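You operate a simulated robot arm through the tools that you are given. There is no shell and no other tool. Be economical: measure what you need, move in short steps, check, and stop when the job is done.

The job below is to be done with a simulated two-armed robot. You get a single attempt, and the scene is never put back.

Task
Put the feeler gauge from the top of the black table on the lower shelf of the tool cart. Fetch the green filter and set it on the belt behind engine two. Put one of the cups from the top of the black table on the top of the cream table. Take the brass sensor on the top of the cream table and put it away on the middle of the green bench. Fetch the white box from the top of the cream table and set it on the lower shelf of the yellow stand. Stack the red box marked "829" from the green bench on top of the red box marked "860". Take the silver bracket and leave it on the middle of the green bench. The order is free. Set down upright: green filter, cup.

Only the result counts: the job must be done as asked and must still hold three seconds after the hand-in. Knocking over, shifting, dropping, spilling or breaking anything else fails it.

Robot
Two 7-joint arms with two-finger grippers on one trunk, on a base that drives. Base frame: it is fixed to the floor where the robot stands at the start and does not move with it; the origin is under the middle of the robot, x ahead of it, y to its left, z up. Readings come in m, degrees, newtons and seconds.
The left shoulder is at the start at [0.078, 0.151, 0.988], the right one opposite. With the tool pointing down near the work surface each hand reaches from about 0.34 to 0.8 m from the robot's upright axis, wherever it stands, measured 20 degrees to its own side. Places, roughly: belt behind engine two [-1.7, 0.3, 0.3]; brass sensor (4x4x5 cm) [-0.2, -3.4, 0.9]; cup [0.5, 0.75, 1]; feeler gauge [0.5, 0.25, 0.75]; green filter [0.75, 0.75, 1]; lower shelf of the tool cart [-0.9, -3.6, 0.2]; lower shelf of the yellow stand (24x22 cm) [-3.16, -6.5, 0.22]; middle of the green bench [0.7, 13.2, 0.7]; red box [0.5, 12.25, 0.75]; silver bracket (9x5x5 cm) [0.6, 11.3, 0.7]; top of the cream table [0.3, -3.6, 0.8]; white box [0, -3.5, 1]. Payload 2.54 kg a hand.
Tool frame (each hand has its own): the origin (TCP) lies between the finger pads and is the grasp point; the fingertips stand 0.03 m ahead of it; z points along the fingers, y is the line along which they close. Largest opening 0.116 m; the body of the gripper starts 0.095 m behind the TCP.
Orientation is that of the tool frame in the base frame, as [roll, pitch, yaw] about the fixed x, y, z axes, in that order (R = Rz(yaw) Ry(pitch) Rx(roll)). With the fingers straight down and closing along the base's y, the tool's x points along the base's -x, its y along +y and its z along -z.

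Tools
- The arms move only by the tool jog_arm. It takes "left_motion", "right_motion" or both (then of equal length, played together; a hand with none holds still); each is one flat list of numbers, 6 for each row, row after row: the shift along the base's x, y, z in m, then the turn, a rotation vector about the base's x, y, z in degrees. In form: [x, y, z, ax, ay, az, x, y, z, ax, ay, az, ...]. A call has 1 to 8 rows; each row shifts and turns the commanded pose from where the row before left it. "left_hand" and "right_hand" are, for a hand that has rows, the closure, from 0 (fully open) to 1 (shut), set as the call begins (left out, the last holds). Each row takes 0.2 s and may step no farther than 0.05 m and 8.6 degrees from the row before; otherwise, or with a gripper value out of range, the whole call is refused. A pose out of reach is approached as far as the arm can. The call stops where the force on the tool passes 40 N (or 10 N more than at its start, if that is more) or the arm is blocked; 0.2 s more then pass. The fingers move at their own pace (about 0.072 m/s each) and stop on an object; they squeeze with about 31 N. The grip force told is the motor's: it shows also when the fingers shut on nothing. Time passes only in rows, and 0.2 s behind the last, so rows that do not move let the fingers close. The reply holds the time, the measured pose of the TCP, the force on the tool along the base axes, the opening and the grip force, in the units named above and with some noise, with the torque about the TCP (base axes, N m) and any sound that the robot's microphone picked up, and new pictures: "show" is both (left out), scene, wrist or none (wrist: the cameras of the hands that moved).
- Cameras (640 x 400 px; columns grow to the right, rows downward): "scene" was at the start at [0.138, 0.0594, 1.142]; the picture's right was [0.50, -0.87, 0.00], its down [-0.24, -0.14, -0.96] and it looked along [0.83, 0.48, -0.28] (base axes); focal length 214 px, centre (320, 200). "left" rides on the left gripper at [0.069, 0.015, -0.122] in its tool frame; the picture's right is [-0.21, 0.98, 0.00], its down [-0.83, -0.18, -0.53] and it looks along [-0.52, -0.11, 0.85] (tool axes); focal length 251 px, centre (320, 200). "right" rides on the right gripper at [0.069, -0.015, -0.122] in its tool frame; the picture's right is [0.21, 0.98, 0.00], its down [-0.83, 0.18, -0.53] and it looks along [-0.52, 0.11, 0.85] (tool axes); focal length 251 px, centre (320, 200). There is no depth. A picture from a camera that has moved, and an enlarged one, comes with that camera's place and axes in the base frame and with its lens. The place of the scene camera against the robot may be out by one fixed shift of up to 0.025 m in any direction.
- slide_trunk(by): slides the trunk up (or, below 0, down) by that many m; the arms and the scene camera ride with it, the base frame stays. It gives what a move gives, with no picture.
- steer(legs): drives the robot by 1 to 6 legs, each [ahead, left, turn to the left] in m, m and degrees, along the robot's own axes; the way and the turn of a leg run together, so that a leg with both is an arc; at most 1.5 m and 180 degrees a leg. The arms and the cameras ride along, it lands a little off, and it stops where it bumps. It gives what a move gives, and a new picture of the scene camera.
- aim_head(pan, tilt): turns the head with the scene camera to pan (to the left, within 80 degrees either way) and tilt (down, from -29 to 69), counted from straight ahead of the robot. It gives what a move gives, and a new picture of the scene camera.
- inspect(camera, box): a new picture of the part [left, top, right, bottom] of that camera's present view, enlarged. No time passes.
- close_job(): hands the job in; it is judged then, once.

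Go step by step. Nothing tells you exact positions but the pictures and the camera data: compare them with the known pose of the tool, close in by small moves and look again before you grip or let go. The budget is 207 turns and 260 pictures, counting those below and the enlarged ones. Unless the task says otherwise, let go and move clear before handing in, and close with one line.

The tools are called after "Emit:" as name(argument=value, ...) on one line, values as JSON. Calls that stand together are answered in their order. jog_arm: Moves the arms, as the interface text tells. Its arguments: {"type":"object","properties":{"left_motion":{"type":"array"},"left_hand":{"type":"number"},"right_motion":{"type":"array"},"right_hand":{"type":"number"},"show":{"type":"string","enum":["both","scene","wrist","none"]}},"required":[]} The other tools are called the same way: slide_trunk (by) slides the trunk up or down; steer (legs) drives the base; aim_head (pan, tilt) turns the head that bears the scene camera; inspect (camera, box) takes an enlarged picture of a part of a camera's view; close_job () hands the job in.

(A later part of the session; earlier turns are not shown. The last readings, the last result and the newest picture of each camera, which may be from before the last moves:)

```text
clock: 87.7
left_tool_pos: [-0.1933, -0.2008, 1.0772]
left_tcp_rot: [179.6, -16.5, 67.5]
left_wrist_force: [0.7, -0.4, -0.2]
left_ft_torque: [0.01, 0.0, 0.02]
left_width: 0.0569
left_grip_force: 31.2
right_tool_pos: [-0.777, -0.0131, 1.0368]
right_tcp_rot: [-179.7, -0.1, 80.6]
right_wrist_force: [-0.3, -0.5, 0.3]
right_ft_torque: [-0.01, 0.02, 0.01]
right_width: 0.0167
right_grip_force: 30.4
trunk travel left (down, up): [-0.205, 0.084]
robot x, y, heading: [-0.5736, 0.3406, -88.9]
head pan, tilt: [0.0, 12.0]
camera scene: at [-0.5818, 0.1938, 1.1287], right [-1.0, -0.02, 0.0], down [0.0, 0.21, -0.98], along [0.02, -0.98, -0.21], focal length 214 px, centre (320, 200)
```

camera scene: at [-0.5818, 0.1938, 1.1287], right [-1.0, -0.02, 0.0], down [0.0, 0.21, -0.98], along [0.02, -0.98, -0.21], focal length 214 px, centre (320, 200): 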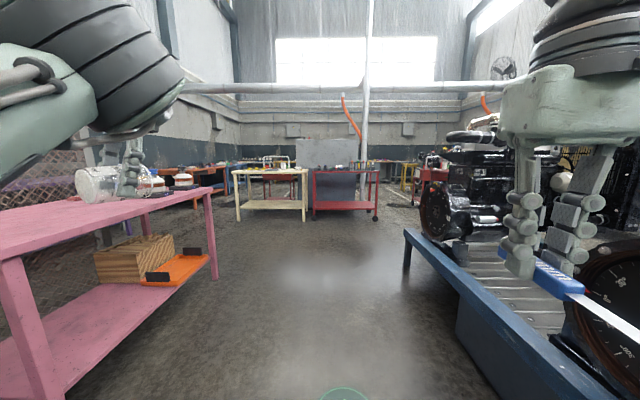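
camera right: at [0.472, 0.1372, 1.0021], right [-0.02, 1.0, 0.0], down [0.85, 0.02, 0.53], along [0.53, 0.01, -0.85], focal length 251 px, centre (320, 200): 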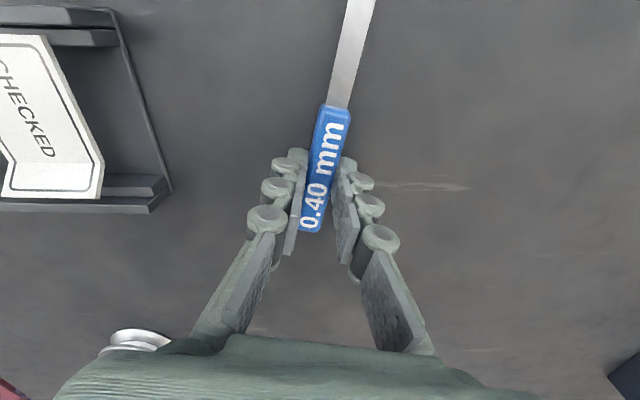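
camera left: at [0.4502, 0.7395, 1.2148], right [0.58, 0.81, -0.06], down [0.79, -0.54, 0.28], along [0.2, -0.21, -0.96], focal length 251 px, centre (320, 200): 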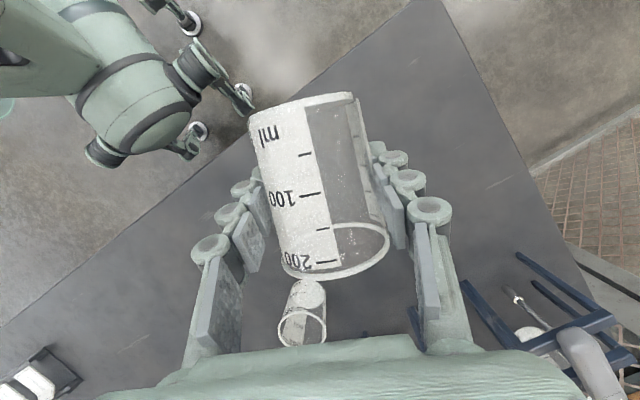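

The cream table (x −0.2 to 0.9, front at y≈−3.4) and red cart (x −0.4 to −1.5) are straight ahead. I'm driving toward them.

Emit:
steer(legs=[[1.5, 0, 0], [1.0, 0, -1]])

Emit:
aim_head(pan=0, tilt=20)

```text
clock: 100.1
left_tool_pos: [-0.2481, -2.7634, 1.0769]
left_tcp_rot: [179.7, -16.5, 64.0]
left_wrist_force: [0.4, -1.5, 0.1]
left_ft_torque: [-0.03, 0.01, 0.04]
left_width: 0.057
left_grip_force: 30.7
right_tool_pos: [-0.8196, -2.5377, 1.0362]
right_tcp_rot: [-179.7, -0.1, 77.0]
right_wrist_force: [0.2, -0.5, 0.1]
right_ft_torque: [0.04, 0.02, -0.02]
right_width: 0.017
right_grip_force: 31.7
trunk travel left (down, up): [-0.205, 0.084]
robot x, y, heading: [-0.5942, -2.1999, -92.7]
head pan, tilt: [0.0, 12.0]
camera scene: at [-0.6129, -2.3442, 1.1287], right [-1.0, 0.04, 0.0], down [0.01, 0.21, -0.98], along [-0.04, -0.98, -0.21], focal length 214 px, centre (320, 200)
```

scene: 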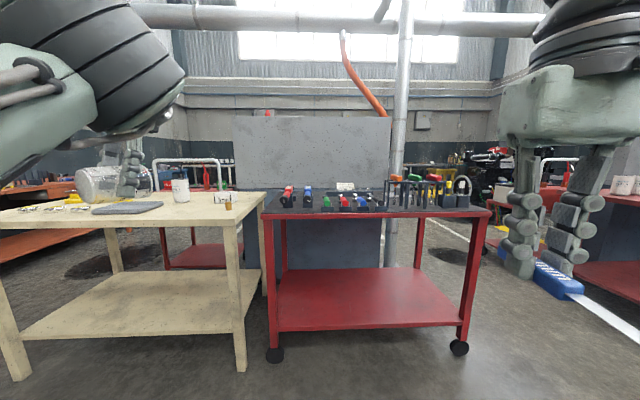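

```text
clock: 100.8
left_tool_pos: [-0.2485, -2.7625, 1.0763]
left_tcp_rot: [179.8, -16.4, 64.1]
left_wrist_force: [-0.1, -0.3, -1.0]
left_ft_torque: [0.0, 0.0, -0.01]
left_width: 0.0568
left_grip_force: 31.1
right_tool_pos: [-0.8186, -2.538, 1.037]
right_tcp_rot: [-179.6, -0.2, 77.1]
right_wrist_force: [0.0, 0.8, -0.7]
right_ft_torque: [0.02, 0.0, 0.02]
right_width: 0.0169
right_grip_force: 30.4
trunk travel left (down, up): [-0.205, 0.084]
robot x, y, heading: [-0.594, -2.1963, -92.5]
head pan, tilt: [0.0, 20.0]
camera scene: at [-0.6129, -2.3439, 1.1157], right [-1.0, 0.04, 0.0], down [0.01, 0.34, -0.94], along [-0.04, -0.94, -0.34], focal length 214 px, centre (320, 200)
```

scene: 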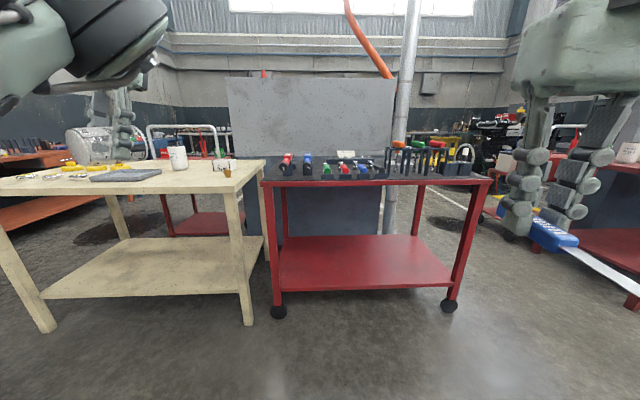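

Emit:
inspect(camera="scene", box=[0, 130, 270, 210])

Emit:
inspect(camera="scene", box=[250, 130, 510, 320])

```text
2.37 times, centred on (135, 170) of scene
camera zoom: at [-0.6129, -2.3439, 1.1157], right [-1.0, 0.04, 0.0], down [0.01, 0.34, -0.94], along [-0.04, -0.94, -0.34], focal length 508 px, centre (758, 271)
```

zoom: 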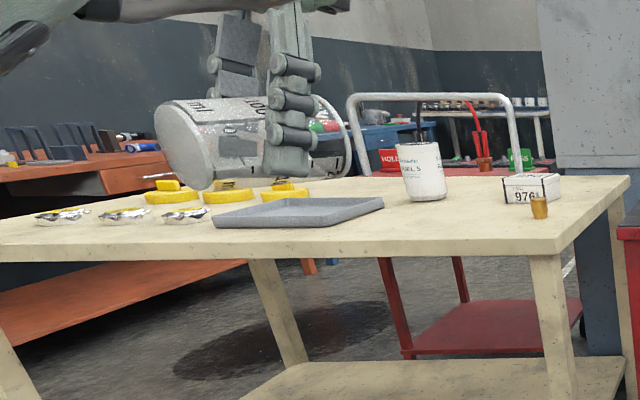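

```text
2.11 times, centred on (380, 225) of scene
camera zoom: at [-0.6129, -2.3439, 1.1157], right [-1.0, 0.04, 0.0], down [0.01, 0.34, -0.94], along [-0.04, -0.94, -0.34], focal length 452 px, centre (194, 147)
```

zoom: 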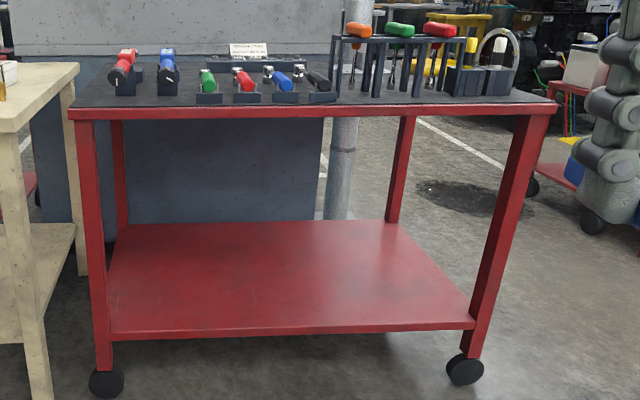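

The lower shelf of the red cart is at about z 0.22 with its front edge at y≈−3.33, and the cream top is at about 0.83 with free space near its front. Before approaching, I'll rotate the held cup upright in free space, starting with the yaw.

Emit:
jog_arm(left_motion=[-0.015, -0.02, 0, 0, 0, 8.5, -0.015, -0.02, 0, 0, 0, 8.5, -0.015, -0.02, 0, 0, 0, 8.5, 0, -0.01, 0.01, -8.4, 0, 0, 0, -0.01, 0.01, -8.4, 0, 0, 0, -0.01, 0, -8.4, 0, 0], show="both")

```text
clock: 102.2
left_tool_pos: [-0.2951, -2.8286, 1.0743]
left_tcp_rot: [179.4, 8.9, 89.3]
left_wrist_force: [-0.1, -0.4, 0.0]
left_ft_torque: [0.03, 0.02, -0.02]
left_width: 0.0572
left_grip_force: 30.7
left hand out of reach, approached as far as the arm can: row 2, 3
right_tool_pos: [-0.8202, -2.5372, 1.0375]
right_tcp_rot: [-179.8, -0.1, 77.0]
right_wrist_force: [-0.3, 0.1, -0.4]
right_ft_torque: [-0.03, -0.04, 0.01]
right_width: 0.0168
right_grip_force: 30.6
trunk travel left (down, up): [-0.205, 0.084]
robot x, y, heading: [-0.5942, -2.1953, -92.3]
head pan, tilt: [0.0, 20.0]
camera scene: at [-0.6131, -2.3439, 1.1157], right [-1.0, 0.04, 0.0], down [0.01, 0.34, -0.94], along [-0.04, -0.94, -0.34], focal length 214 px, centre (320, 200)
camera left: at [-0.2797, -2.7396, 1.1841], right [0.97, -0.22, 0.04], down [-0.19, -0.73, 0.65], along [-0.11, -0.65, -0.76], focal length 251 px, centre (320, 200)
```

scene: 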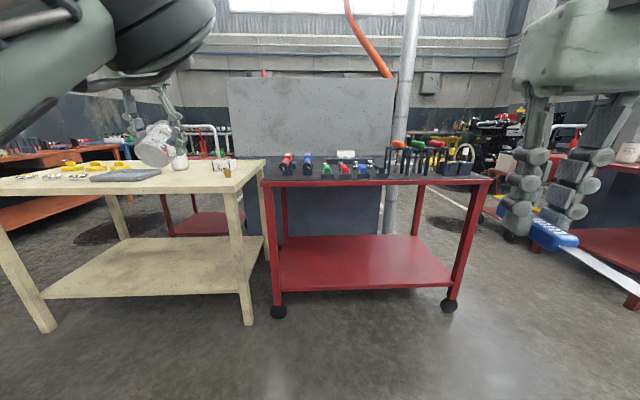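
left: 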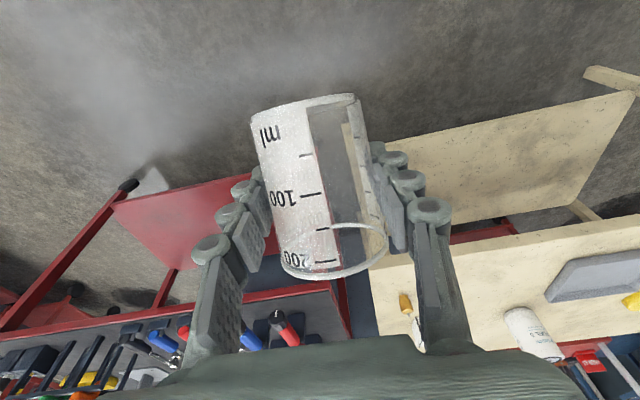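

Rotation is working, so I'm continuing to upright.

Emit:
jog_arm(left_motion=[0, -0.01, 0, -8.4, 0, 0, 0, -0.01, 0, -8.4, 0, 0, 0, -0.01, 0, -8.4, 0, 0, 0, -0.01, 0, -8.4, 0, 0, 0, 0, 0, -8.4, 0, 0, 0, 0, 0, -8.4, 0, 0, 0, 0, 0, -8.4, 0, 0], show="both")

```text
clock: 103.8
left_tool_pos: [-0.2795, -2.8677, 1.0569]
left_tcp_rot: [-174.4, 66.2, 96.5]
left_wrist_force: [-1.1, 0.2, 0.7]
left_ft_torque: [0.01, 0.0, -0.03]
left_width: 0.0569
left_grip_force: 31.3
right_tool_pos: [-0.8204, -2.5374, 1.0369]
right_tcp_rot: [-179.7, 0.0, 76.9]
right_wrist_force: [0.8, 0.6, 0.0]
right_ft_torque: [0.0, -0.02, -0.01]
right_width: 0.017
right_grip_force: 31.3
trunk travel left (down, up): [-0.205, 0.084]
robot x, y, heading: [-0.5954, -2.1938, -92.6]
head pan, tilt: [0.0, 20.0]
camera scene: at [-0.5943, -2.3425, 1.1349], right [-0.99, -0.16, 0.0], down [-0.02, 0.14, -0.99], along [0.16, -0.98, -0.14], focal length 214 px, centre (320, 200)
camera left: at [-0.2683, -2.7272, 1.0416], right [0.99, -0.06, 0.16], down [-0.15, 0.15, 0.98], along [-0.08, -0.99, 0.14], focal length 251 px, centre (320, 200)
```

scene: 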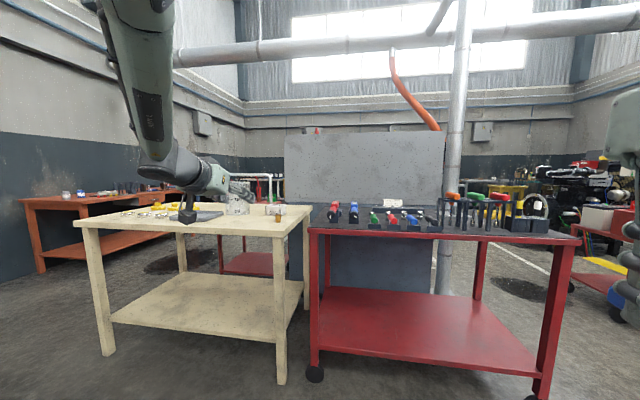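
left: 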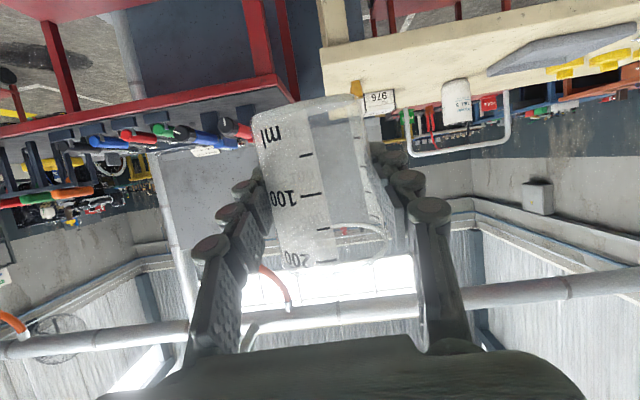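

The cup is nearly upright; I'm checking its verticality in the scene view.

Emit:
inspect(camera="scene", box=[150, 150, 310, 250])

Emit:
inspect(camera="left", box=[220, 60, 440, 300])

```text
4.00 times, centred on (230, 200) of scene
camera zoom: at [-0.5943, -2.3425, 1.1349], right [-0.99, -0.16, 0.0], down [-0.02, 0.14, -0.99], along [0.16, -0.98, -0.14], focal length 858 px, centre (680, 200)
```

zoom: 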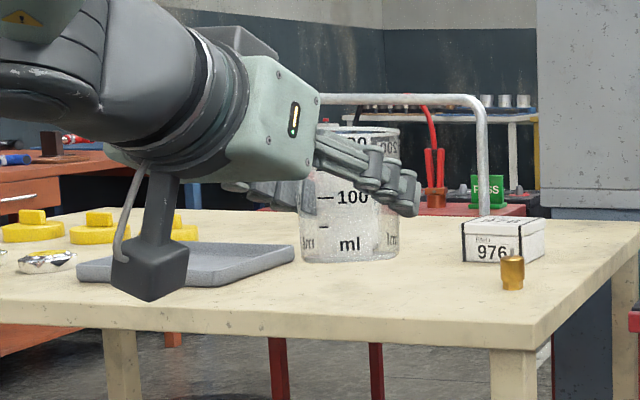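

```text
1.67 times, centred on (330, 180) of left
camera zoom: at [-0.2683, -2.7272, 1.0416], right [0.99, -0.06, 0.16], down [-0.15, 0.15, 0.98], along [-0.08, -0.99, 0.14], focal length 419 px, centre (303, 233)
```

zoom: 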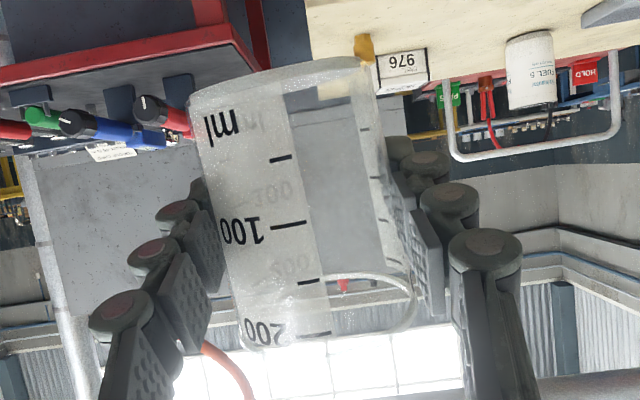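

Checking the cup's fore-aft tilt by its rim and base ellipses.

Emit:
inspect(camera="scene", box=[216, 175, 264, 220])

```text
8.89 times, centred on (240, 198) of scene
camera zoom: at [-0.5943, -2.3425, 1.1349], right [-0.99, -0.16, 0.0], down [-0.02, 0.14, -0.99], along [0.16, -0.98, -0.14], focal length 1906 px, centre (1031, 222)
```

zoom: 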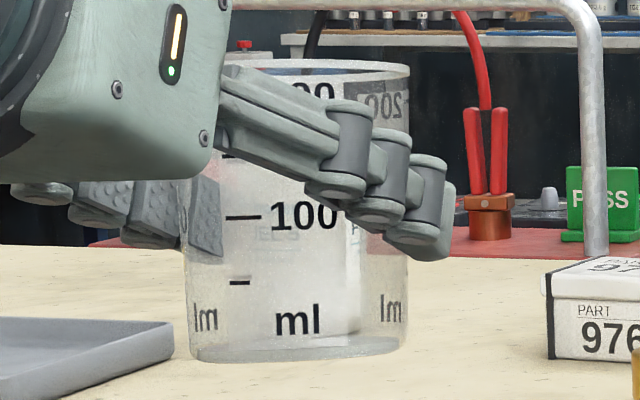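

The cup is within a few degrees of vertical. I'll square up, shift over so the hand sits in front of the free front strip near x≈0.05, and correct the roll slightly.

Emit:
steer(legs=[[0, 0, 2.6], [0.2, 0.32, 0]])

Emit:
jog_arm(left_motion=[0, 0, 0, -2, -2.3, 0], show="both")

```text
clock: 107.8
left_tool_pos: [0.0589, -3.0512, 1.0637]
left_tcp_rot: [-178.3, 66.8, 94.9]
left_wrist_force: [-0.3, 0.3, -0.2]
left_ft_torque: [-0.03, -0.02, -0.03]
left_width: 0.0572
left_grip_force: 31.2
right_tool_pos: [-0.4847, -2.7442, 1.0373]
right_tcp_rot: [-179.7, 0.0, 79.6]
right_wrist_force: [0.4, 0.1, -0.1]
right_ft_torque: [0.06, 0.04, 0.03]
right_width: 0.0169
right_grip_force: 31.4
trunk travel left (down, up): [-0.205, 0.084]
robot x, y, heading: [-0.278, -2.3901, -89.6]
head pan, tilt: [0.0, 20.0]
camera scene: at [-0.2626, -2.5375, 1.1313], right [-0.96, -0.26, 0.0], down [-0.05, 0.17, -0.98], along [0.26, -0.95, -0.18], focal length 214 px, centre (320, 200)
```

scene: 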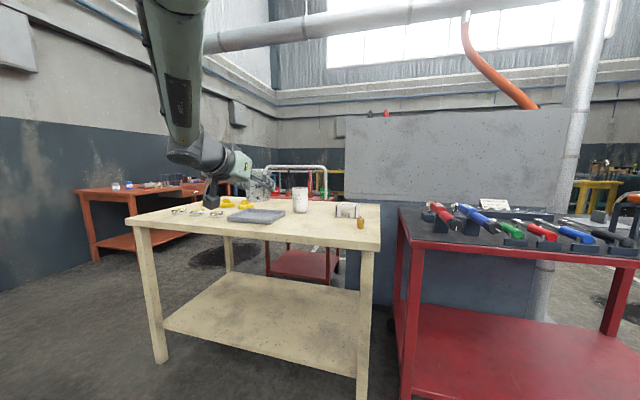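

```text
clock: 108.2
left_tool_pos: [0.0631, -3.0524, 1.0559]
left_tcp_rot: [178.4, 68.2, 92.1]
left_wrist_force: [0.5, -1.2, -0.4]
left_ft_torque: [0.0, 0.02, -0.01]
left_width: 0.0571
left_grip_force: 31.0
right_tool_pos: [-0.4862, -2.7441, 1.0365]
right_tcp_rot: [-179.7, -0.2, 79.5]
right_wrist_force: [-0.2, 0.3, -0.4]
right_ft_torque: [0.01, -0.02, 0.0]
right_width: 0.0167
right_grip_force: 31.4
trunk travel left (down, up): [-0.205, 0.084]
robot x, y, heading: [-0.2746, -2.3928, -89.9]
head pan, tilt: [0.0, 20.0]
camera scene: at [-0.2645, -2.5381, 1.1283], right [-0.97, -0.24, 0.0], down [-0.05, 0.21, -0.98], along [0.24, -0.95, -0.21], focal length 214 px, centre (320, 200)
camera left: at [0.0707, -2.9115, 1.0373], right [0.98, -0.02, 0.21], down [-0.2, 0.18, 0.96], along [-0.06, -0.98, 0.17], focal length 251 px, centre (320, 200)
```

scene: 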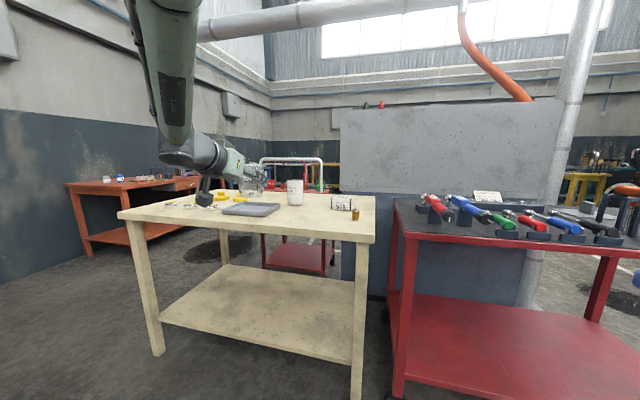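
left: 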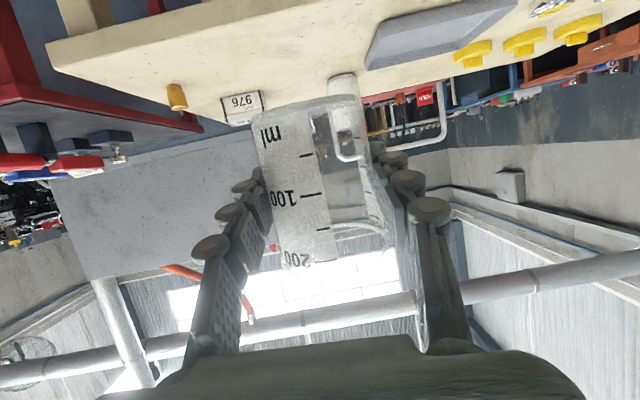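

The cream top is at about z 0.855 with its front edge at y≈−3.28. I'm lowering the trunk and driving forward so the cup hovers over the front strip.

Emit:
slide_trunk(by=-0.1)

Emit:
steer(legs=[[0.27, 0, 0]])

Emit:
inspect(camera="left", box=[0, 0, 640, 400])

Emit:
inspect(camera="scene", box=[100, 120, 420, 320])

```text
clock: 109.5
left_tool_pos: [0.0637, -3.0504, 0.9571]
left_tcp_rot: [178.0, 68.2, 91.7]
left_wrist_force: [0.4, -0.8, -0.2]
left_ft_torque: [-0.01, -0.01, 0.03]
left_width: 0.0571
left_grip_force: 30.9
right_tool_pos: [-0.4859, -2.7432, 0.9388]
right_tcp_rot: [-179.8, -0.1, 79.6]
right_wrist_force: [-0.6, -0.1, -0.7]
right_ft_torque: [-0.02, 0.03, 0.03]
right_width: 0.0169
right_grip_force: 31.0
trunk travel left (down, up): [-0.105, 0.184]
robot x, y, heading: [-0.2748, -2.3902, -89.7]
head pan, tilt: [0.0, 20.0]
```

```text
clock: 111.4
left_tool_pos: [0.0617, -3.3198, 0.9577]
left_tcp_rot: [177.5, 68.3, 91.2]
left_wrist_force: [0.3, 0.6, -1.3]
left_ft_torque: [0.0, -0.02, 0.02]
left_width: 0.0571
left_grip_force: 31.2
right_tool_pos: [-0.4864, -3.0122, 0.9371]
right_tcp_rot: [-179.7, -0.1, 79.5]
right_wrist_force: [-0.2, 0.5, -0.3]
right_ft_torque: [0.01, -0.03, 0.02]
right_width: 0.0167
right_grip_force: 31.2
trunk travel left (down, up): [-0.105, 0.184]
robot x, y, heading: [-0.2796, -2.6561, -90.0]
head pan, tilt: [0.0, 20.0]
camera scene: at [-0.2638, -2.8053, 1.0286], right [-0.97, -0.25, 0.0], down [-0.05, 0.2, -0.98], along [0.25, -0.95, -0.21], focal length 214 px, centre (320, 200)
```

scene: 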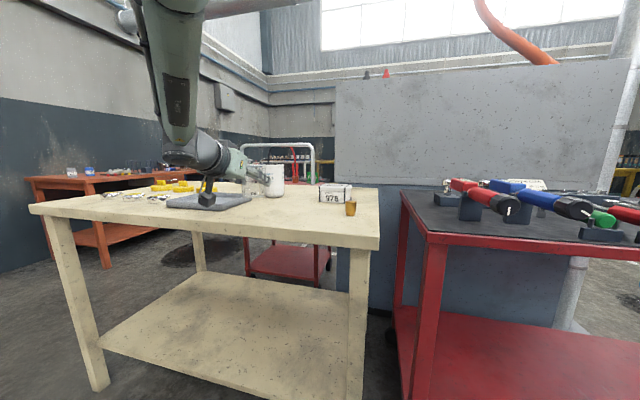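

```text
1.00 times, centred on (320, 200) of left (not enlarged: the box is as wide or as high as the picture)
camera zoom: at [0.0695, -3.1791, 0.9387], right [0.98, -0.02, 0.21], down [-0.21, 0.18, 0.96], along [-0.06, -0.98, 0.17], focal length 251 px, centre (320, 200)
```

zoom: 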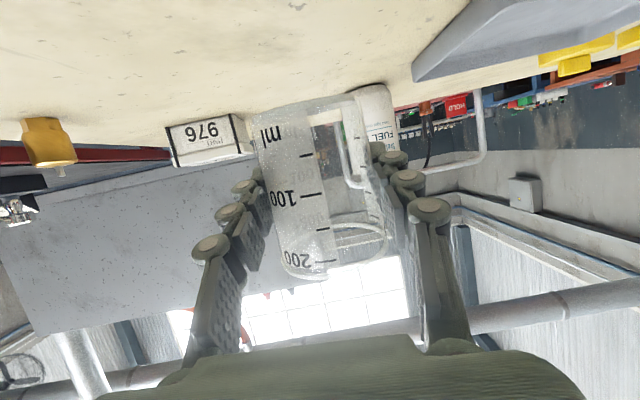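

```text
2.00 times, centred on (260, 220) of scene
camera zoom: at [-0.2638, -2.8053, 1.0286], right [-0.97, -0.25, 0.0], down [-0.05, 0.2, -0.98], along [0.25, -0.95, -0.21], focal length 429 px, centre (440, 160)
```

zoom: 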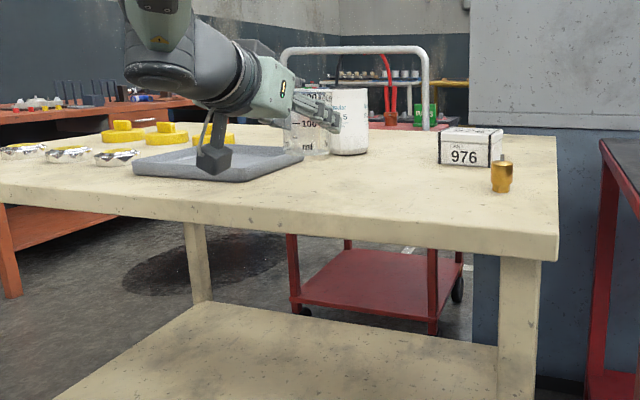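

Clear. I'm easing forward 2 cm and descending in small steps toward contact.

Emit:
jog_arm(left_motion=[0, -0.01, -0.015, 0, 0, 0, 0, -0.01, -0.015, 0, 0, 0, 0, 0, -0.01, 0, 0, 0, 0, 0, -0.006, 0, 0, 0], show="both")

```text
clock: 112.4
left_tool_pos: [0.0626, -3.3389, 0.9131]
left_tcp_rot: [177.6, 68.4, 91.2]
left_wrist_force: [0.7, -0.2, -1.3]
left_ft_torque: [-0.01, 0.04, 0.04]
left_width: 0.0572
left_grip_force: 30.6
right_tool_pos: [-0.4858, -3.0114, 0.9362]
right_tcp_rot: [-179.7, 0.0, 79.5]
right_wrist_force: [0.3, 0.1, -0.6]
right_ft_torque: [-0.02, -0.01, 0.02]
right_width: 0.0167
right_grip_force: 31.3
trunk travel left (down, up): [-0.105, 0.184]
robot x, y, heading: [-0.2744, -2.658, -89.8]
head pan, tilt: [0.0, 20.0]
camera scene: at [-0.2796, -2.8078, 1.0161], right [-1.0, -0.08, 0.0], down [-0.03, 0.34, -0.94], along [0.08, -0.94, -0.34], focal length 214 px, centre (320, 200)
camera left: at [0.0696, -3.199, 0.8947], right [0.98, -0.02, 0.21], down [-0.21, 0.18, 0.96], along [-0.06, -0.98, 0.17], focal length 251 px, centre (320, 200)
```

scene: 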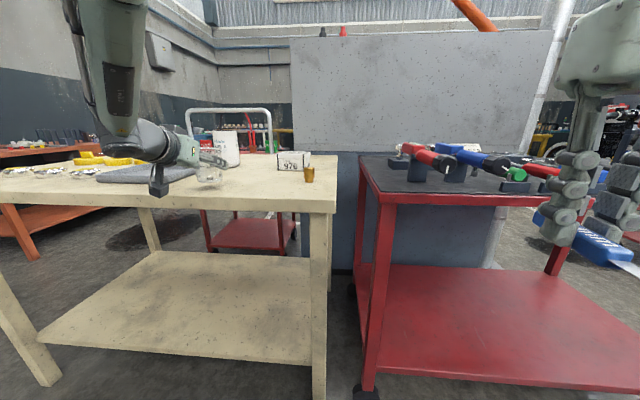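
left: 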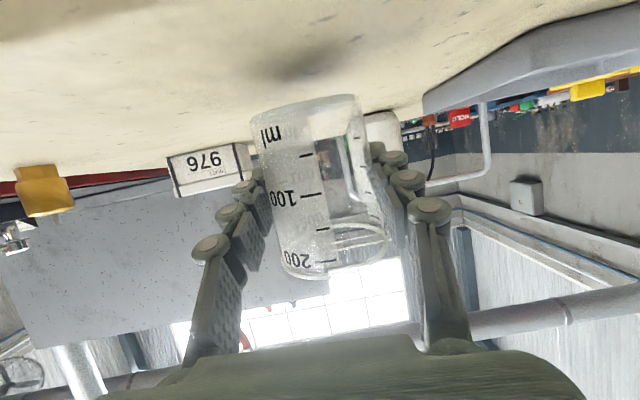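

Emit:
inspect(camera="scene", box=[130, 140, 270, 220])

Emit:
jog_arm(left_motion=[0, 0, -0.005, 0, 0, 0, 0, 0, -0.004, 0, 0, 0, 0, 0, -0.003, 0, 0, 0, 0, 0, 0, 0, 0, 0], show="wrist")

```text
4.57 times, centred on (200, 180) of scene
camera zoom: at [-0.2796, -2.8078, 1.0161], right [-1.0, -0.08, 0.0], down [-0.03, 0.34, -0.94], along [0.08, -0.94, -0.34], focal length 980 px, centre (869, 291)
```

zoom: 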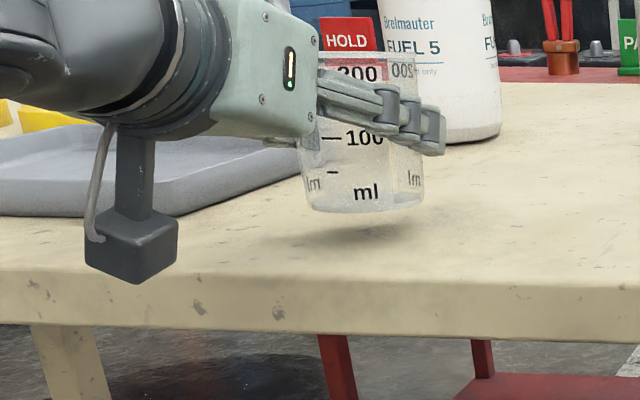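

```text
clock: 113.4
left_tool_pos: [0.0625, -3.3384, 0.9016]
left_tcp_rot: [177.6, 68.4, 91.2]
left_wrist_force: [0.2, 0.1, 0.2]
left_ft_torque: [0.01, -0.03, 0.01]
left_width: 0.0571
left_grip_force: 30.5
right_tool_pos: [-0.4857, -3.0121, 0.9366]
right_tcp_rot: [-179.8, -0.1, 79.5]
right_wrist_force: [1.3, 0.2, -0.8]
right_ft_torque: [0.0, -0.04, -0.03]
right_width: 0.0168
right_grip_force: 30.8
trunk travel left (down, up): [-0.105, 0.184]
robot x, y, heading: [-0.2739, -2.6586, -90.1]
head pan, tilt: [0.0, 20.0]
camera left: at [0.0699, -3.1983, 0.8817], right [0.98, -0.02, 0.21], down [-0.21, 0.18, 0.96], along [-0.06, -0.98, 0.17], focal length 251 px, centre (320, 200)
```

left: 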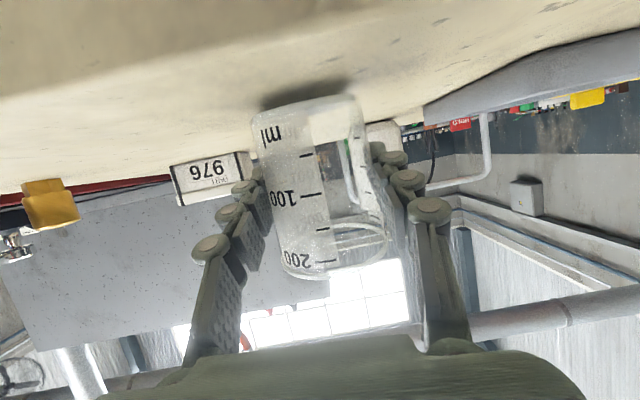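

Emit:
jog_arm(left_motion=[0, 0, -0.004, 0, 0, 0, 0, 0, -0.003, 0, 0, 0, 0, 0, -0.002, 0, 0, 0], show="wrist")

Emit:
inspect(camera="scene", box=[130, 140, 270, 220])

```text
clock: 114.2
left_tool_pos: [0.0632, -3.3383, 0.8962]
left_tcp_rot: [177.3, 69.0, 90.9]
left_wrist_force: [0.8, 1.6, 19.3]
left_ft_torque: [-0.57, 0.0, 0.0]
left_width: 0.0572
left_grip_force: 31.0
right_tool_pos: [-0.4867, -3.009, 0.9386]
right_tcp_rot: [-179.9, 0.1, 79.5]
right_wrist_force: [-0.1, -0.8, -0.4]
right_ft_torque: [-0.02, 0.0, 0.0]
right_width: 0.0167
right_grip_force: 30.9
trunk travel left (down, up): [-0.105, 0.184]
robot x, y, heading: [-0.2788, -2.6624, -89.9]
head pan, tilt: [0.0, 20.0]
camera left: at [0.07, -3.1987, 0.8776], right [0.98, -0.02, 0.22], down [-0.21, 0.19, 0.96], along [-0.06, -0.98, 0.18], focal length 251 px, centre (320, 200)
```

left: 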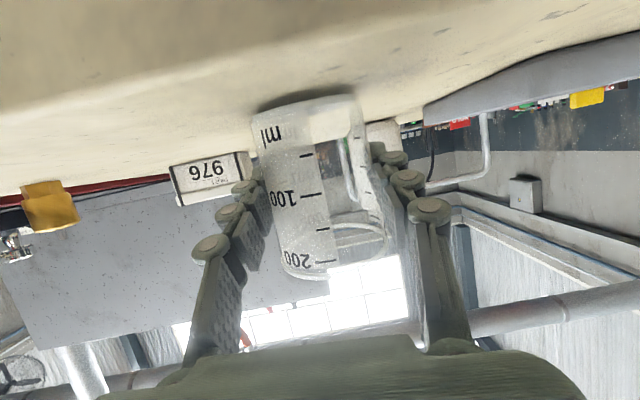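

```text
4.57 times, centred on (200, 180) of scene
camera zoom: at [-0.288, -2.8061, 1.0165], right [-1.0, 0.0, 0.0], down [0.0, 0.34, -0.94], along [0.0, -0.94, -0.34], focal length 980 px, centre (869, 291)
```

zoom: 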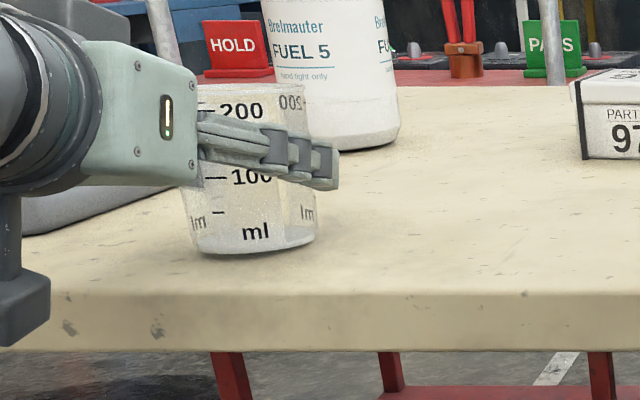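

Contact is at the far base edge, so the cup leans slightly forward. I'm lifting a little, rotating 3° back and touching down again.

Emit:
jog_arm(left_motion=[0, 0, 0.004, 0, 0, 0, 0, 0, 0, -3, 0, 0, 0, 0, -0.002, 0, 0, 0, 0, 0, -0.002, 0, 0, 0, 0, 0, -0.001, 0, 0, 0], show="wrist")

```text
clock: 115.4
left_tool_pos: [0.0611, -3.3391, 0.8938]
left_tcp_rot: [177.6, 71.6, 91.2]
left_wrist_force: [1.3, 4.5, 20.3]
left_ft_torque: [-0.47, 0.05, 0.02]
left_width: 0.057
left_grip_force: 30.8
right_tool_pos: [-0.4862, -3.009, 0.9383]
right_tcp_rot: [-179.8, 0.1, 79.5]
right_wrist_force: [-0.3, 0.9, -0.6]
right_ft_torque: [0.01, 0.03, 0.01]
right_width: 0.017
right_grip_force: 31.2
trunk travel left (down, up): [-0.105, 0.184]
robot x, y, heading: [-0.2784, -2.6589, -90.0]
head pan, tilt: [0.0, 20.0]
camera left: at [0.0695, -3.1991, 0.8666], right [0.98, -0.01, 0.22], down [-0.21, 0.23, 0.95], along [-0.06, -0.97, 0.23], focal length 251 px, centre (320, 200)
```

left: 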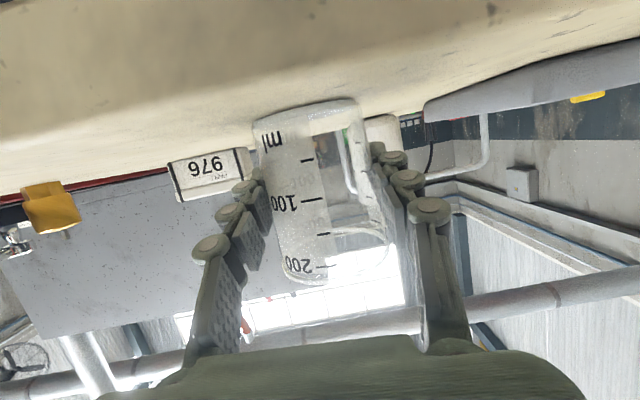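

Still the far edge; another 4° back.

Emit:
jog_arm(left_motion=[0, 0, 0.003, 0, 0, 0, 0, 0, 0, -4, 0, 0, 0, 0, -0.002, 0, 0, 0, 0, 0, -0.002, 0, 0, 0, 0, 0, -0.001, 0, 0, 0], show="wrist")

```text
clock: 116.6
left_tool_pos: [0.0614, -3.3388, 0.8908]
left_tcp_rot: [177.9, 75.7, 91.3]
left_wrist_force: [-0.4, -4.5, 19.7]
left_ft_torque: [0.23, 0.14, 0.04]
left_width: 0.0567
left_grip_force: 30.5
right_tool_pos: [-0.4872, -3.0103, 0.938]
right_tcp_rot: [-179.7, 0.0, 79.4]
right_wrist_force: [-0.3, -0.1, 0.1]
right_ft_torque: [0.02, 0.01, 0.01]
right_width: 0.0168
right_grip_force: 31.4
trunk travel left (down, up): [-0.105, 0.184]
robot x, y, heading: [-0.2787, -2.6614, -90.1]
head pan, tilt: [0.0, 20.0]
camera left: at [0.0691, -3.2017, 0.8545], right [0.98, 0.0, 0.22], down [-0.21, 0.3, 0.93], along [-0.06, -0.95, 0.29], focal length 251 px, centre (320, 200)
```

left: 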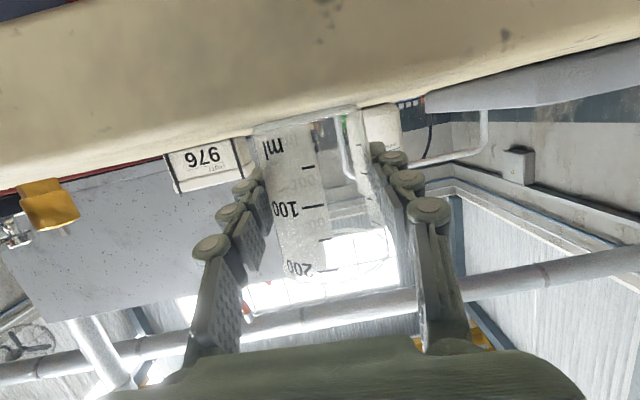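

The torque has flipped sign, so the base is now flat within about 1°. I'm relieving pressure and opening.

Emit:
jog_arm(left_motion=[0, 0, 0.002, 0.5, 0, 0], show="none")

Emit:
jog_arm(left_motion=[0, 0, 0, 0, 0, 0, 0, 0, 0, 0, 0, 0, 0, 0, 0, 0, 0, 0, 0, 0, 0, 0, 0, 0], left_hand=0, show="both")

```text
clock: 117.0
left_tool_pos: [0.0611, -3.3386, 0.8893]
left_tcp_rot: [177.8, 74.9, 91.4]
left_wrist_force: [-1.9, -4.7, 14.8]
left_ft_torque: [-0.13, 0.1, 0.0]
left_width: 0.0566
left_grip_force: 31.6
right_tool_pos: [-0.4876, -3.0085, 0.9363]
right_tcp_rot: [-179.9, 0.0, 79.5]
right_wrist_force: [-1.0, -0.6, -0.6]
right_ft_torque: [0.01, 0.05, 0.02]
right_width: 0.0169
right_grip_force: 31.0
trunk travel left (down, up): [-0.105, 0.184]
robot x, y, heading: [-0.2775, -2.6595, -90.2]
head pan, tilt: [0.0, 20.0]
```

```text
clock: 118.0
left_tool_pos: [0.063, -3.3383, 0.8895]
left_tcp_rot: [178.2, 74.8, 91.7]
left_wrist_force: [0.3, 0.2, -0.5]
left_ft_torque: [0.01, -0.01, -0.01]
left_width: 0.1161
left_grip_force: 0.0
right_tool_pos: [-0.486, -3.01, 0.9373]
right_tcp_rot: [-179.7, -0.2, 79.5]
right_wrist_force: [0.9, -0.1, -0.4]
right_ft_torque: [0.0, -0.02, -0.01]
right_width: 0.0171
right_grip_force: 31.0
trunk travel left (down, up): [-0.105, 0.184]
robot x, y, heading: [-0.2767, -2.6611, -90.1]
head pan, tilt: [0.0, 20.0]
camera scene: at [-0.2873, -2.808, 1.0157], right [-1.0, 0.0, 0.0], down [0.0, 0.34, -0.94], along [0.0, -0.94, -0.34], focal length 214 px, centre (320, 200)
camera left: at [0.0699, -3.2012, 0.8553], right [0.98, 0.0, 0.22], down [-0.21, 0.29, 0.94], along [-0.06, -0.96, 0.28], focal length 251 px, centre (320, 200)
```

scene: 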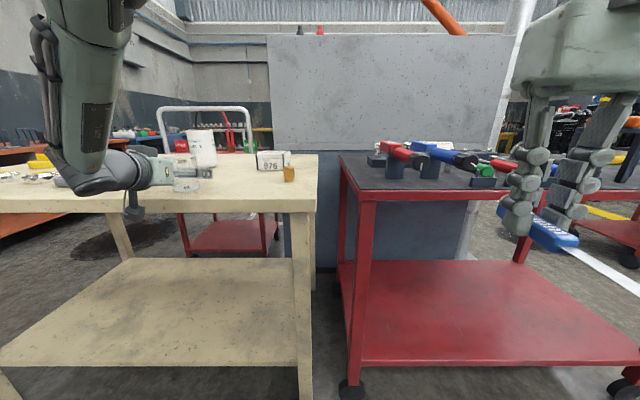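
left: 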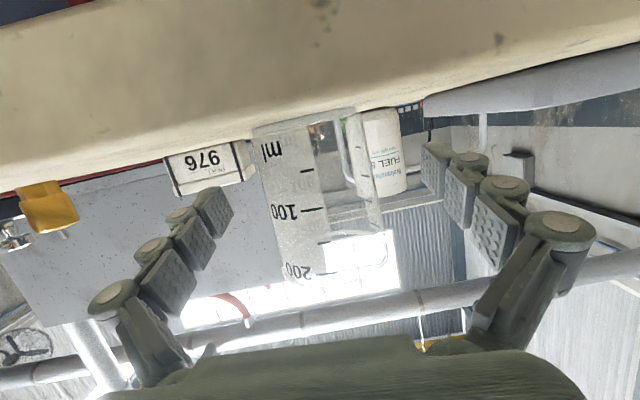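

The cup stands free on the cream table. I'm withdrawing by driving the base straight back.

Emit:
steer(legs=[[-0.3, 0, 0]])

Emit:
inspect(camera="scene", box=[100, 130, 360, 250])

```text
clock: 120.1
left_tool_pos: [0.0655, -3.0403, 0.89]
left_tcp_rot: [178.1, 74.9, 92.1]
left_wrist_force: [-0.2, 0.2, 0.3]
left_ft_torque: [-0.02, 0.0, 0.01]
left_width: 0.116
left_grip_force: 0.1
right_tool_pos: [-0.4855, -2.717, 0.9374]
right_tcp_rot: [-179.7, -0.1, 79.7]
right_wrist_force: [0.1, 0.3, -0.4]
right_ft_torque: [0.01, 0.03, -0.01]
right_width: 0.0167
right_grip_force: 31.0
trunk travel left (down, up): [-0.105, 0.184]
robot x, y, heading: [-0.2762, -2.3637, -89.4]
head pan, tilt: [0.0, 20.0]
camera scene: at [-0.287, -2.5118, 1.0157], right [-1.0, -0.01, 0.0], down [0.0, 0.34, -0.94], along [0.01, -0.94, -0.34], focal length 214 px, centre (320, 200)
```

scene: 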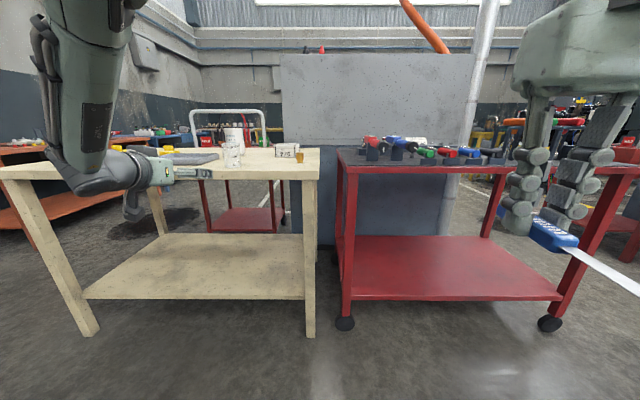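

```text
2.46 times, centred on (230, 190) of scene
camera zoom: at [-0.287, -2.5118, 1.0157], right [-1.0, -0.01, 0.0], down [0.0, 0.34, -0.94], along [0.01, -0.94, -0.34], focal length 528 px, centre (542, 225)
```

zoom: 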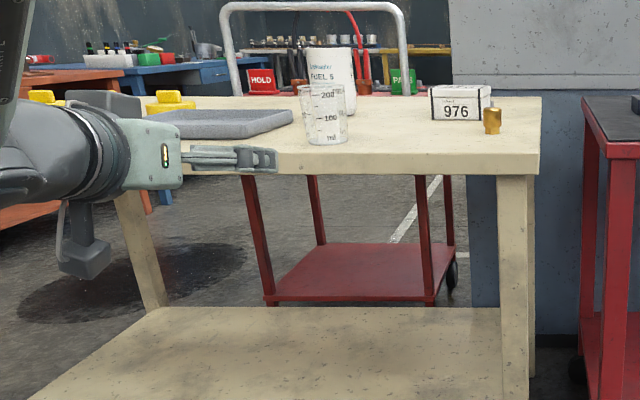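

The cup stands well. Next comes the gauge: I'll fold the left hand back to pointing down and up, and yaw the right hand so the gauge lies along the shelf front.

Emit:
jog_arm(left_motion=[0, 0.02, 0.025, 8.4, 0, 0, 0, 0.02, 0.025, 8.4, 0, 0, 0, 0.02, 0.025, 8.4, 0, 0, 0, 0.02, 0.025, 8.4, 0, 0, 0, 0.01, 0.025, 8.4, 0, 0, 0, 0.01, 0.025, 8.4, 0, 0, 0, 0.01, 0.025, 8.4, 0, 0, 0, 0.01, 0.025, 8.4, 0, 0], right_motion=[0, 0, 0, 0, 0, -8.5, 0, 0, 0, 0, 0, -8.5, 0, 0, 0, 0, 0, -8.5, 0, 0, 0, 0, 0, -8.5, 0, 0, 0, 0, 0, -8.5, 0, 0, 0, 0, 0, -8.5, 0, 0, 0, 0, 0, -8.5, 0, 0, 0, 0, 0, -8.5], show="both")

```text
clock: 121.9
left_tool_pos: [0.0631, -2.9161, 1.0906]
left_tcp_rot: [176.2, 7.6, 90.6]
left_wrist_force: [-0.3, -0.5, -0.5]
left_ft_torque: [-0.03, 0.0, -0.03]
left_width: 0.116
left_grip_force: 0.1
right_tool_pos: [-0.4833, -2.716, 0.9378]
right_tcp_rot: [-179.8, -0.1, 11.5]
right_wrist_force: [0.6, 0.4, 0.2]
right_ft_torque: [0.01, 0.01, -0.03]
right_width: 0.0167
right_grip_force: 30.9
trunk travel left (down, up): [-0.105, 0.184]
robot x, y, heading: [-0.2757, -2.3651, -89.7]
head pan, tilt: [0.0, 20.0]
camera scene: at [-0.2869, -2.5117, 1.0157], right [-1.0, -0.01, 0.0], down [0.0, 0.34, -0.94], along [0.01, -0.94, -0.34], focal length 214 px, centre (320, 200)
camera right: at [-0.4196, -2.6885, 1.0575], right [0.41, -0.91, 0.0], down [-0.77, -0.35, 0.53], along [-0.49, -0.21, -0.85], focal length 251 px, centre (320, 200)
camera left: at [0.0703, -2.8319, 1.203], right [0.98, -0.19, 0.09], down [-0.21, -0.75, 0.63], along [-0.05, -0.63, -0.77], focal length 251 px, centre (320, 200)
```

scene: 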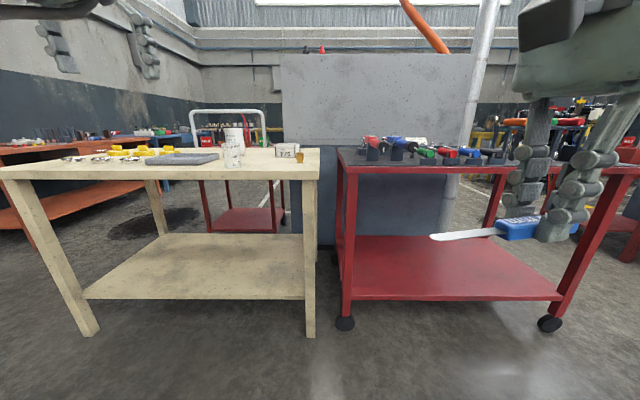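
right: 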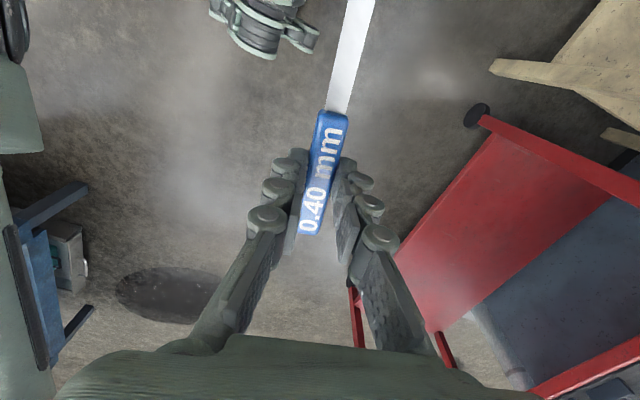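
left: 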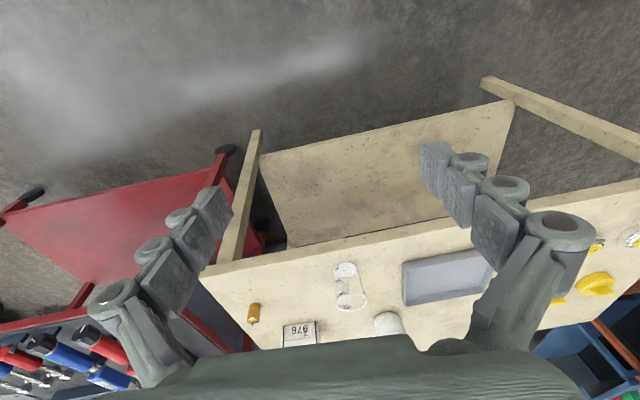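

Both hands are well posed. I'll raise the left hand out of the way, shift to face the cart, and lower the trunk fully.

Emit:
jog_arm(left_motion=[0, 0, 0.04, 3, 0, 0, 0, 0, 0.04, 4, 0, 0, 0, 0, 0.04, 0, 0, 0], right_motion=[0, -0.03, -0.03, 0, 0, -4, 0, -0.03, -0.03, 0, 0, -4, 0, -0.03, -0.03, 0, 0, 0], show="none")

Emit:
steer(legs=[[0.15, -0.42, 0]])

Emit:
slide_trunk(by=-0.1)

Emit:
aim_head(pan=-10, tilt=40)

```text
clock: 122.7
left_tool_pos: [0.0594, -2.8945, 1.1066]
left_tcp_rot: [176.1, 0.6, 90.5]
left_wrist_force: [-1.0, 0.4, -0.3]
left_ft_torque: [0.03, -0.06, 0.01]
left_width: 0.1159
left_grip_force: 0.0
left hand out of reach, approached as far as the arm can: row 1, 2, 3
right_tool_pos: [-0.4835, -2.8083, 0.8485]
right_tcp_rot: [-179.7, -0.2, 3.9]
right_wrist_force: [0.0, 0.7, -0.8]
right_ft_torque: [0.0, -0.03, 0.02]
right_width: 0.0166
right_grip_force: 30.8
trunk travel left (down, up): [-0.105, 0.184]
robot x, y, heading: [-0.2746, -2.3629, -89.8]
head pan, tilt: [0.0, 20.0]
```

```text
clock: 127.1
left_tool_pos: [-0.352, -3.0415, 1.1064]
left_tcp_rot: [176.3, 0.8, 89.6]
left_wrist_force: [-1.2, 0.7, -1.1]
left_ft_torque: [-0.01, -0.03, 0.01]
left_width: 0.116
left_grip_force: 0.0
right_tool_pos: [-0.8936, -2.9483, 0.8492]
right_tcp_rot: [-179.7, 0.0, 2.8]
right_wrist_force: [0.2, 0.1, -0.6]
right_ft_torque: [-0.02, -0.01, 0.04]
right_width: 0.0169
right_grip_force: 31.7
trunk travel left (down, up): [-0.105, 0.184]
robot x, y, heading: [-0.6821, -2.5109, -90.4]
head pan, tilt: [0.0, 20.0]
camera scene: at [-0.6942, -2.6552, 1.0157], right [-1.0, 0.01, 0.0], down [0.0, 0.34, -0.94], along [-0.01, -0.94, -0.34], focal length 214 px, centre (320, 200)
```

scene: 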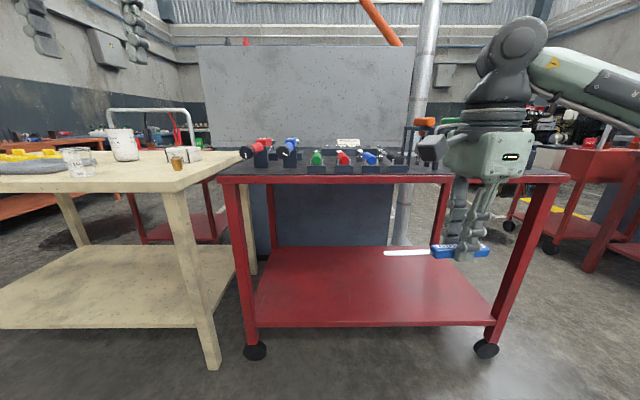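

```text
clock: 128.4
left_tool_pos: [-0.3517, -3.0413, 1.0067]
left_tcp_rot: [176.2, 0.7, 89.7]
left_wrist_force: [-0.2, -0.9, -0.5]
left_ft_torque: [0.01, 0.02, -0.05]
left_width: 0.1159
left_grip_force: 0.0
right_tool_pos: [-0.8942, -2.9464, 0.749]
right_tcp_rot: [-179.7, -0.1, 3.0]
right_wrist_force: [0.0, -0.4, 0.1]
right_ft_torque: [-0.01, -0.02, 0.03]
right_width: 0.0169
right_grip_force: 30.8
trunk travel left (down, up): [-0.005, 0.284]
robot x, y, heading: [-0.6819, -2.508, -90.4]
head pan, tilt: [0.0, 20.0]
```

```text
clock: 129.3
left_tool_pos: [-0.3515, -3.0427, 1.0077]
left_tcp_rot: [176.2, 0.8, 89.7]
left_wrist_force: [0.7, 0.7, -0.1]
left_ft_torque: [-0.01, 0.01, -0.03]
left_width: 0.1161
left_grip_force: 0.1
right_tool_pos: [-0.8928, -2.9476, 0.7496]
right_tcp_rot: [-179.6, 0.0, 3.0]
right_wrist_force: [-1.5, -0.7, -1.2]
right_ft_torque: [0.0, 0.01, -0.02]
right_width: 0.017
right_grip_force: 31.5
trunk travel left (down, up): [-0.005, 0.284]
robot x, y, heading: [-0.6836, -2.5094, -90.5]
head pan, tilt: [-10.0, 40.0]
camera scene: at [-0.7088, -2.6457, 0.8844], right [-0.98, 0.18, 0.0], down [0.12, 0.63, -0.77], along [-0.14, -0.75, -0.64], focal length 214 px, centre (320, 200)
```

scene: 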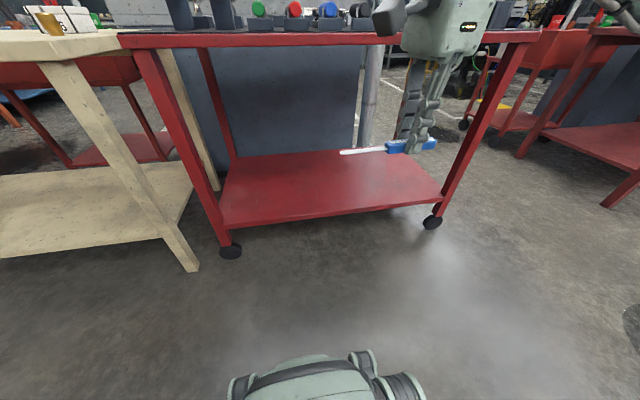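

Shelf front is confirmed at y≈−3.33. I'm lowering the right hand in front of the cart to shelf-insertion height and pulling the left hand back a bit.

Emit:
jog_arm(right_motion=[0, -0.018, -0.046, 0, 0, 0, 0, -0.018, -0.046, 0, 0, 0, 0, -0.018, -0.046, 0, 0, 0, 0, -0.018, -0.046, 0, 0, 0, 0, -0.018, -0.046, 0, 0, 0, 0, -0.018, -0.046, 0, 0, 0, 0, -0.018, -0.046, 0, 0, 0, 0, -0.018, -0.046, 0, 0, 0], left_motion=[0, 0.015, 0.01, 0, 0, 0, 0, 0.015, 0.01, 0, 0, 0, 0, 0.015, 0.01, 0, 0, 0, 0, 0.015, 0.01, 0, 0, 0, 0, 0.015, 0.01, 0, 0, 0, 0, 0.015, 0, 0, 0, 0, 0, 0, 0, 0, 0, 0, 0, 0, 0, 0, 0, 0], show="scene")

```text
clock: 131.1
left_tool_pos: [-0.3527, -2.947, 1.0392]
left_tcp_rot: [176.2, 0.8, 89.6]
left_wrist_force: [0.5, -0.2, 0.5]
left_ft_torque: [0.0, 0.01, 0.0]
left_width: 0.1163
left_grip_force: 0.0
left hand out of reach, approached as far as the arm can: row 2, 4, 5
right_tool_pos: [-0.8937, -3.0904, 0.3798]
right_tcp_rot: [-179.6, -0.1, 3.1]
right_wrist_force: [0.0, 0.2, -0.4]
right_ft_torque: [0.0, 0.01, 0.03]
right_width: 0.0169
right_grip_force: 30.8
trunk travel left (down, up): [-0.005, 0.284]
robot x, y, heading: [-0.6816, -2.5081, -90.5]
head pan, tilt: [-10.0, 40.0]
camera scene: at [-0.7089, -2.6457, 0.8843], right [-0.98, 0.18, 0.0], down [0.12, 0.63, -0.77], along [-0.14, -0.75, -0.64], focal length 214 px, centre (320, 200)
```

scene: 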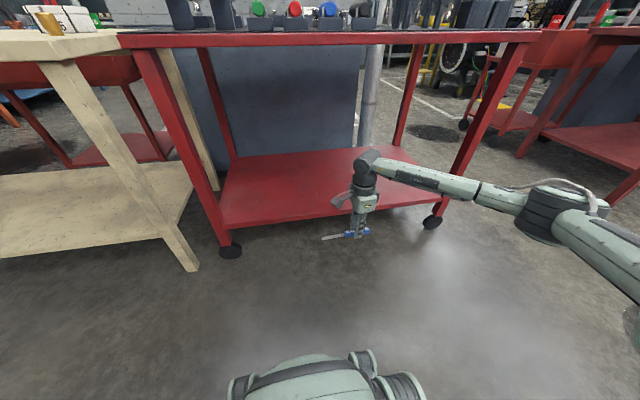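

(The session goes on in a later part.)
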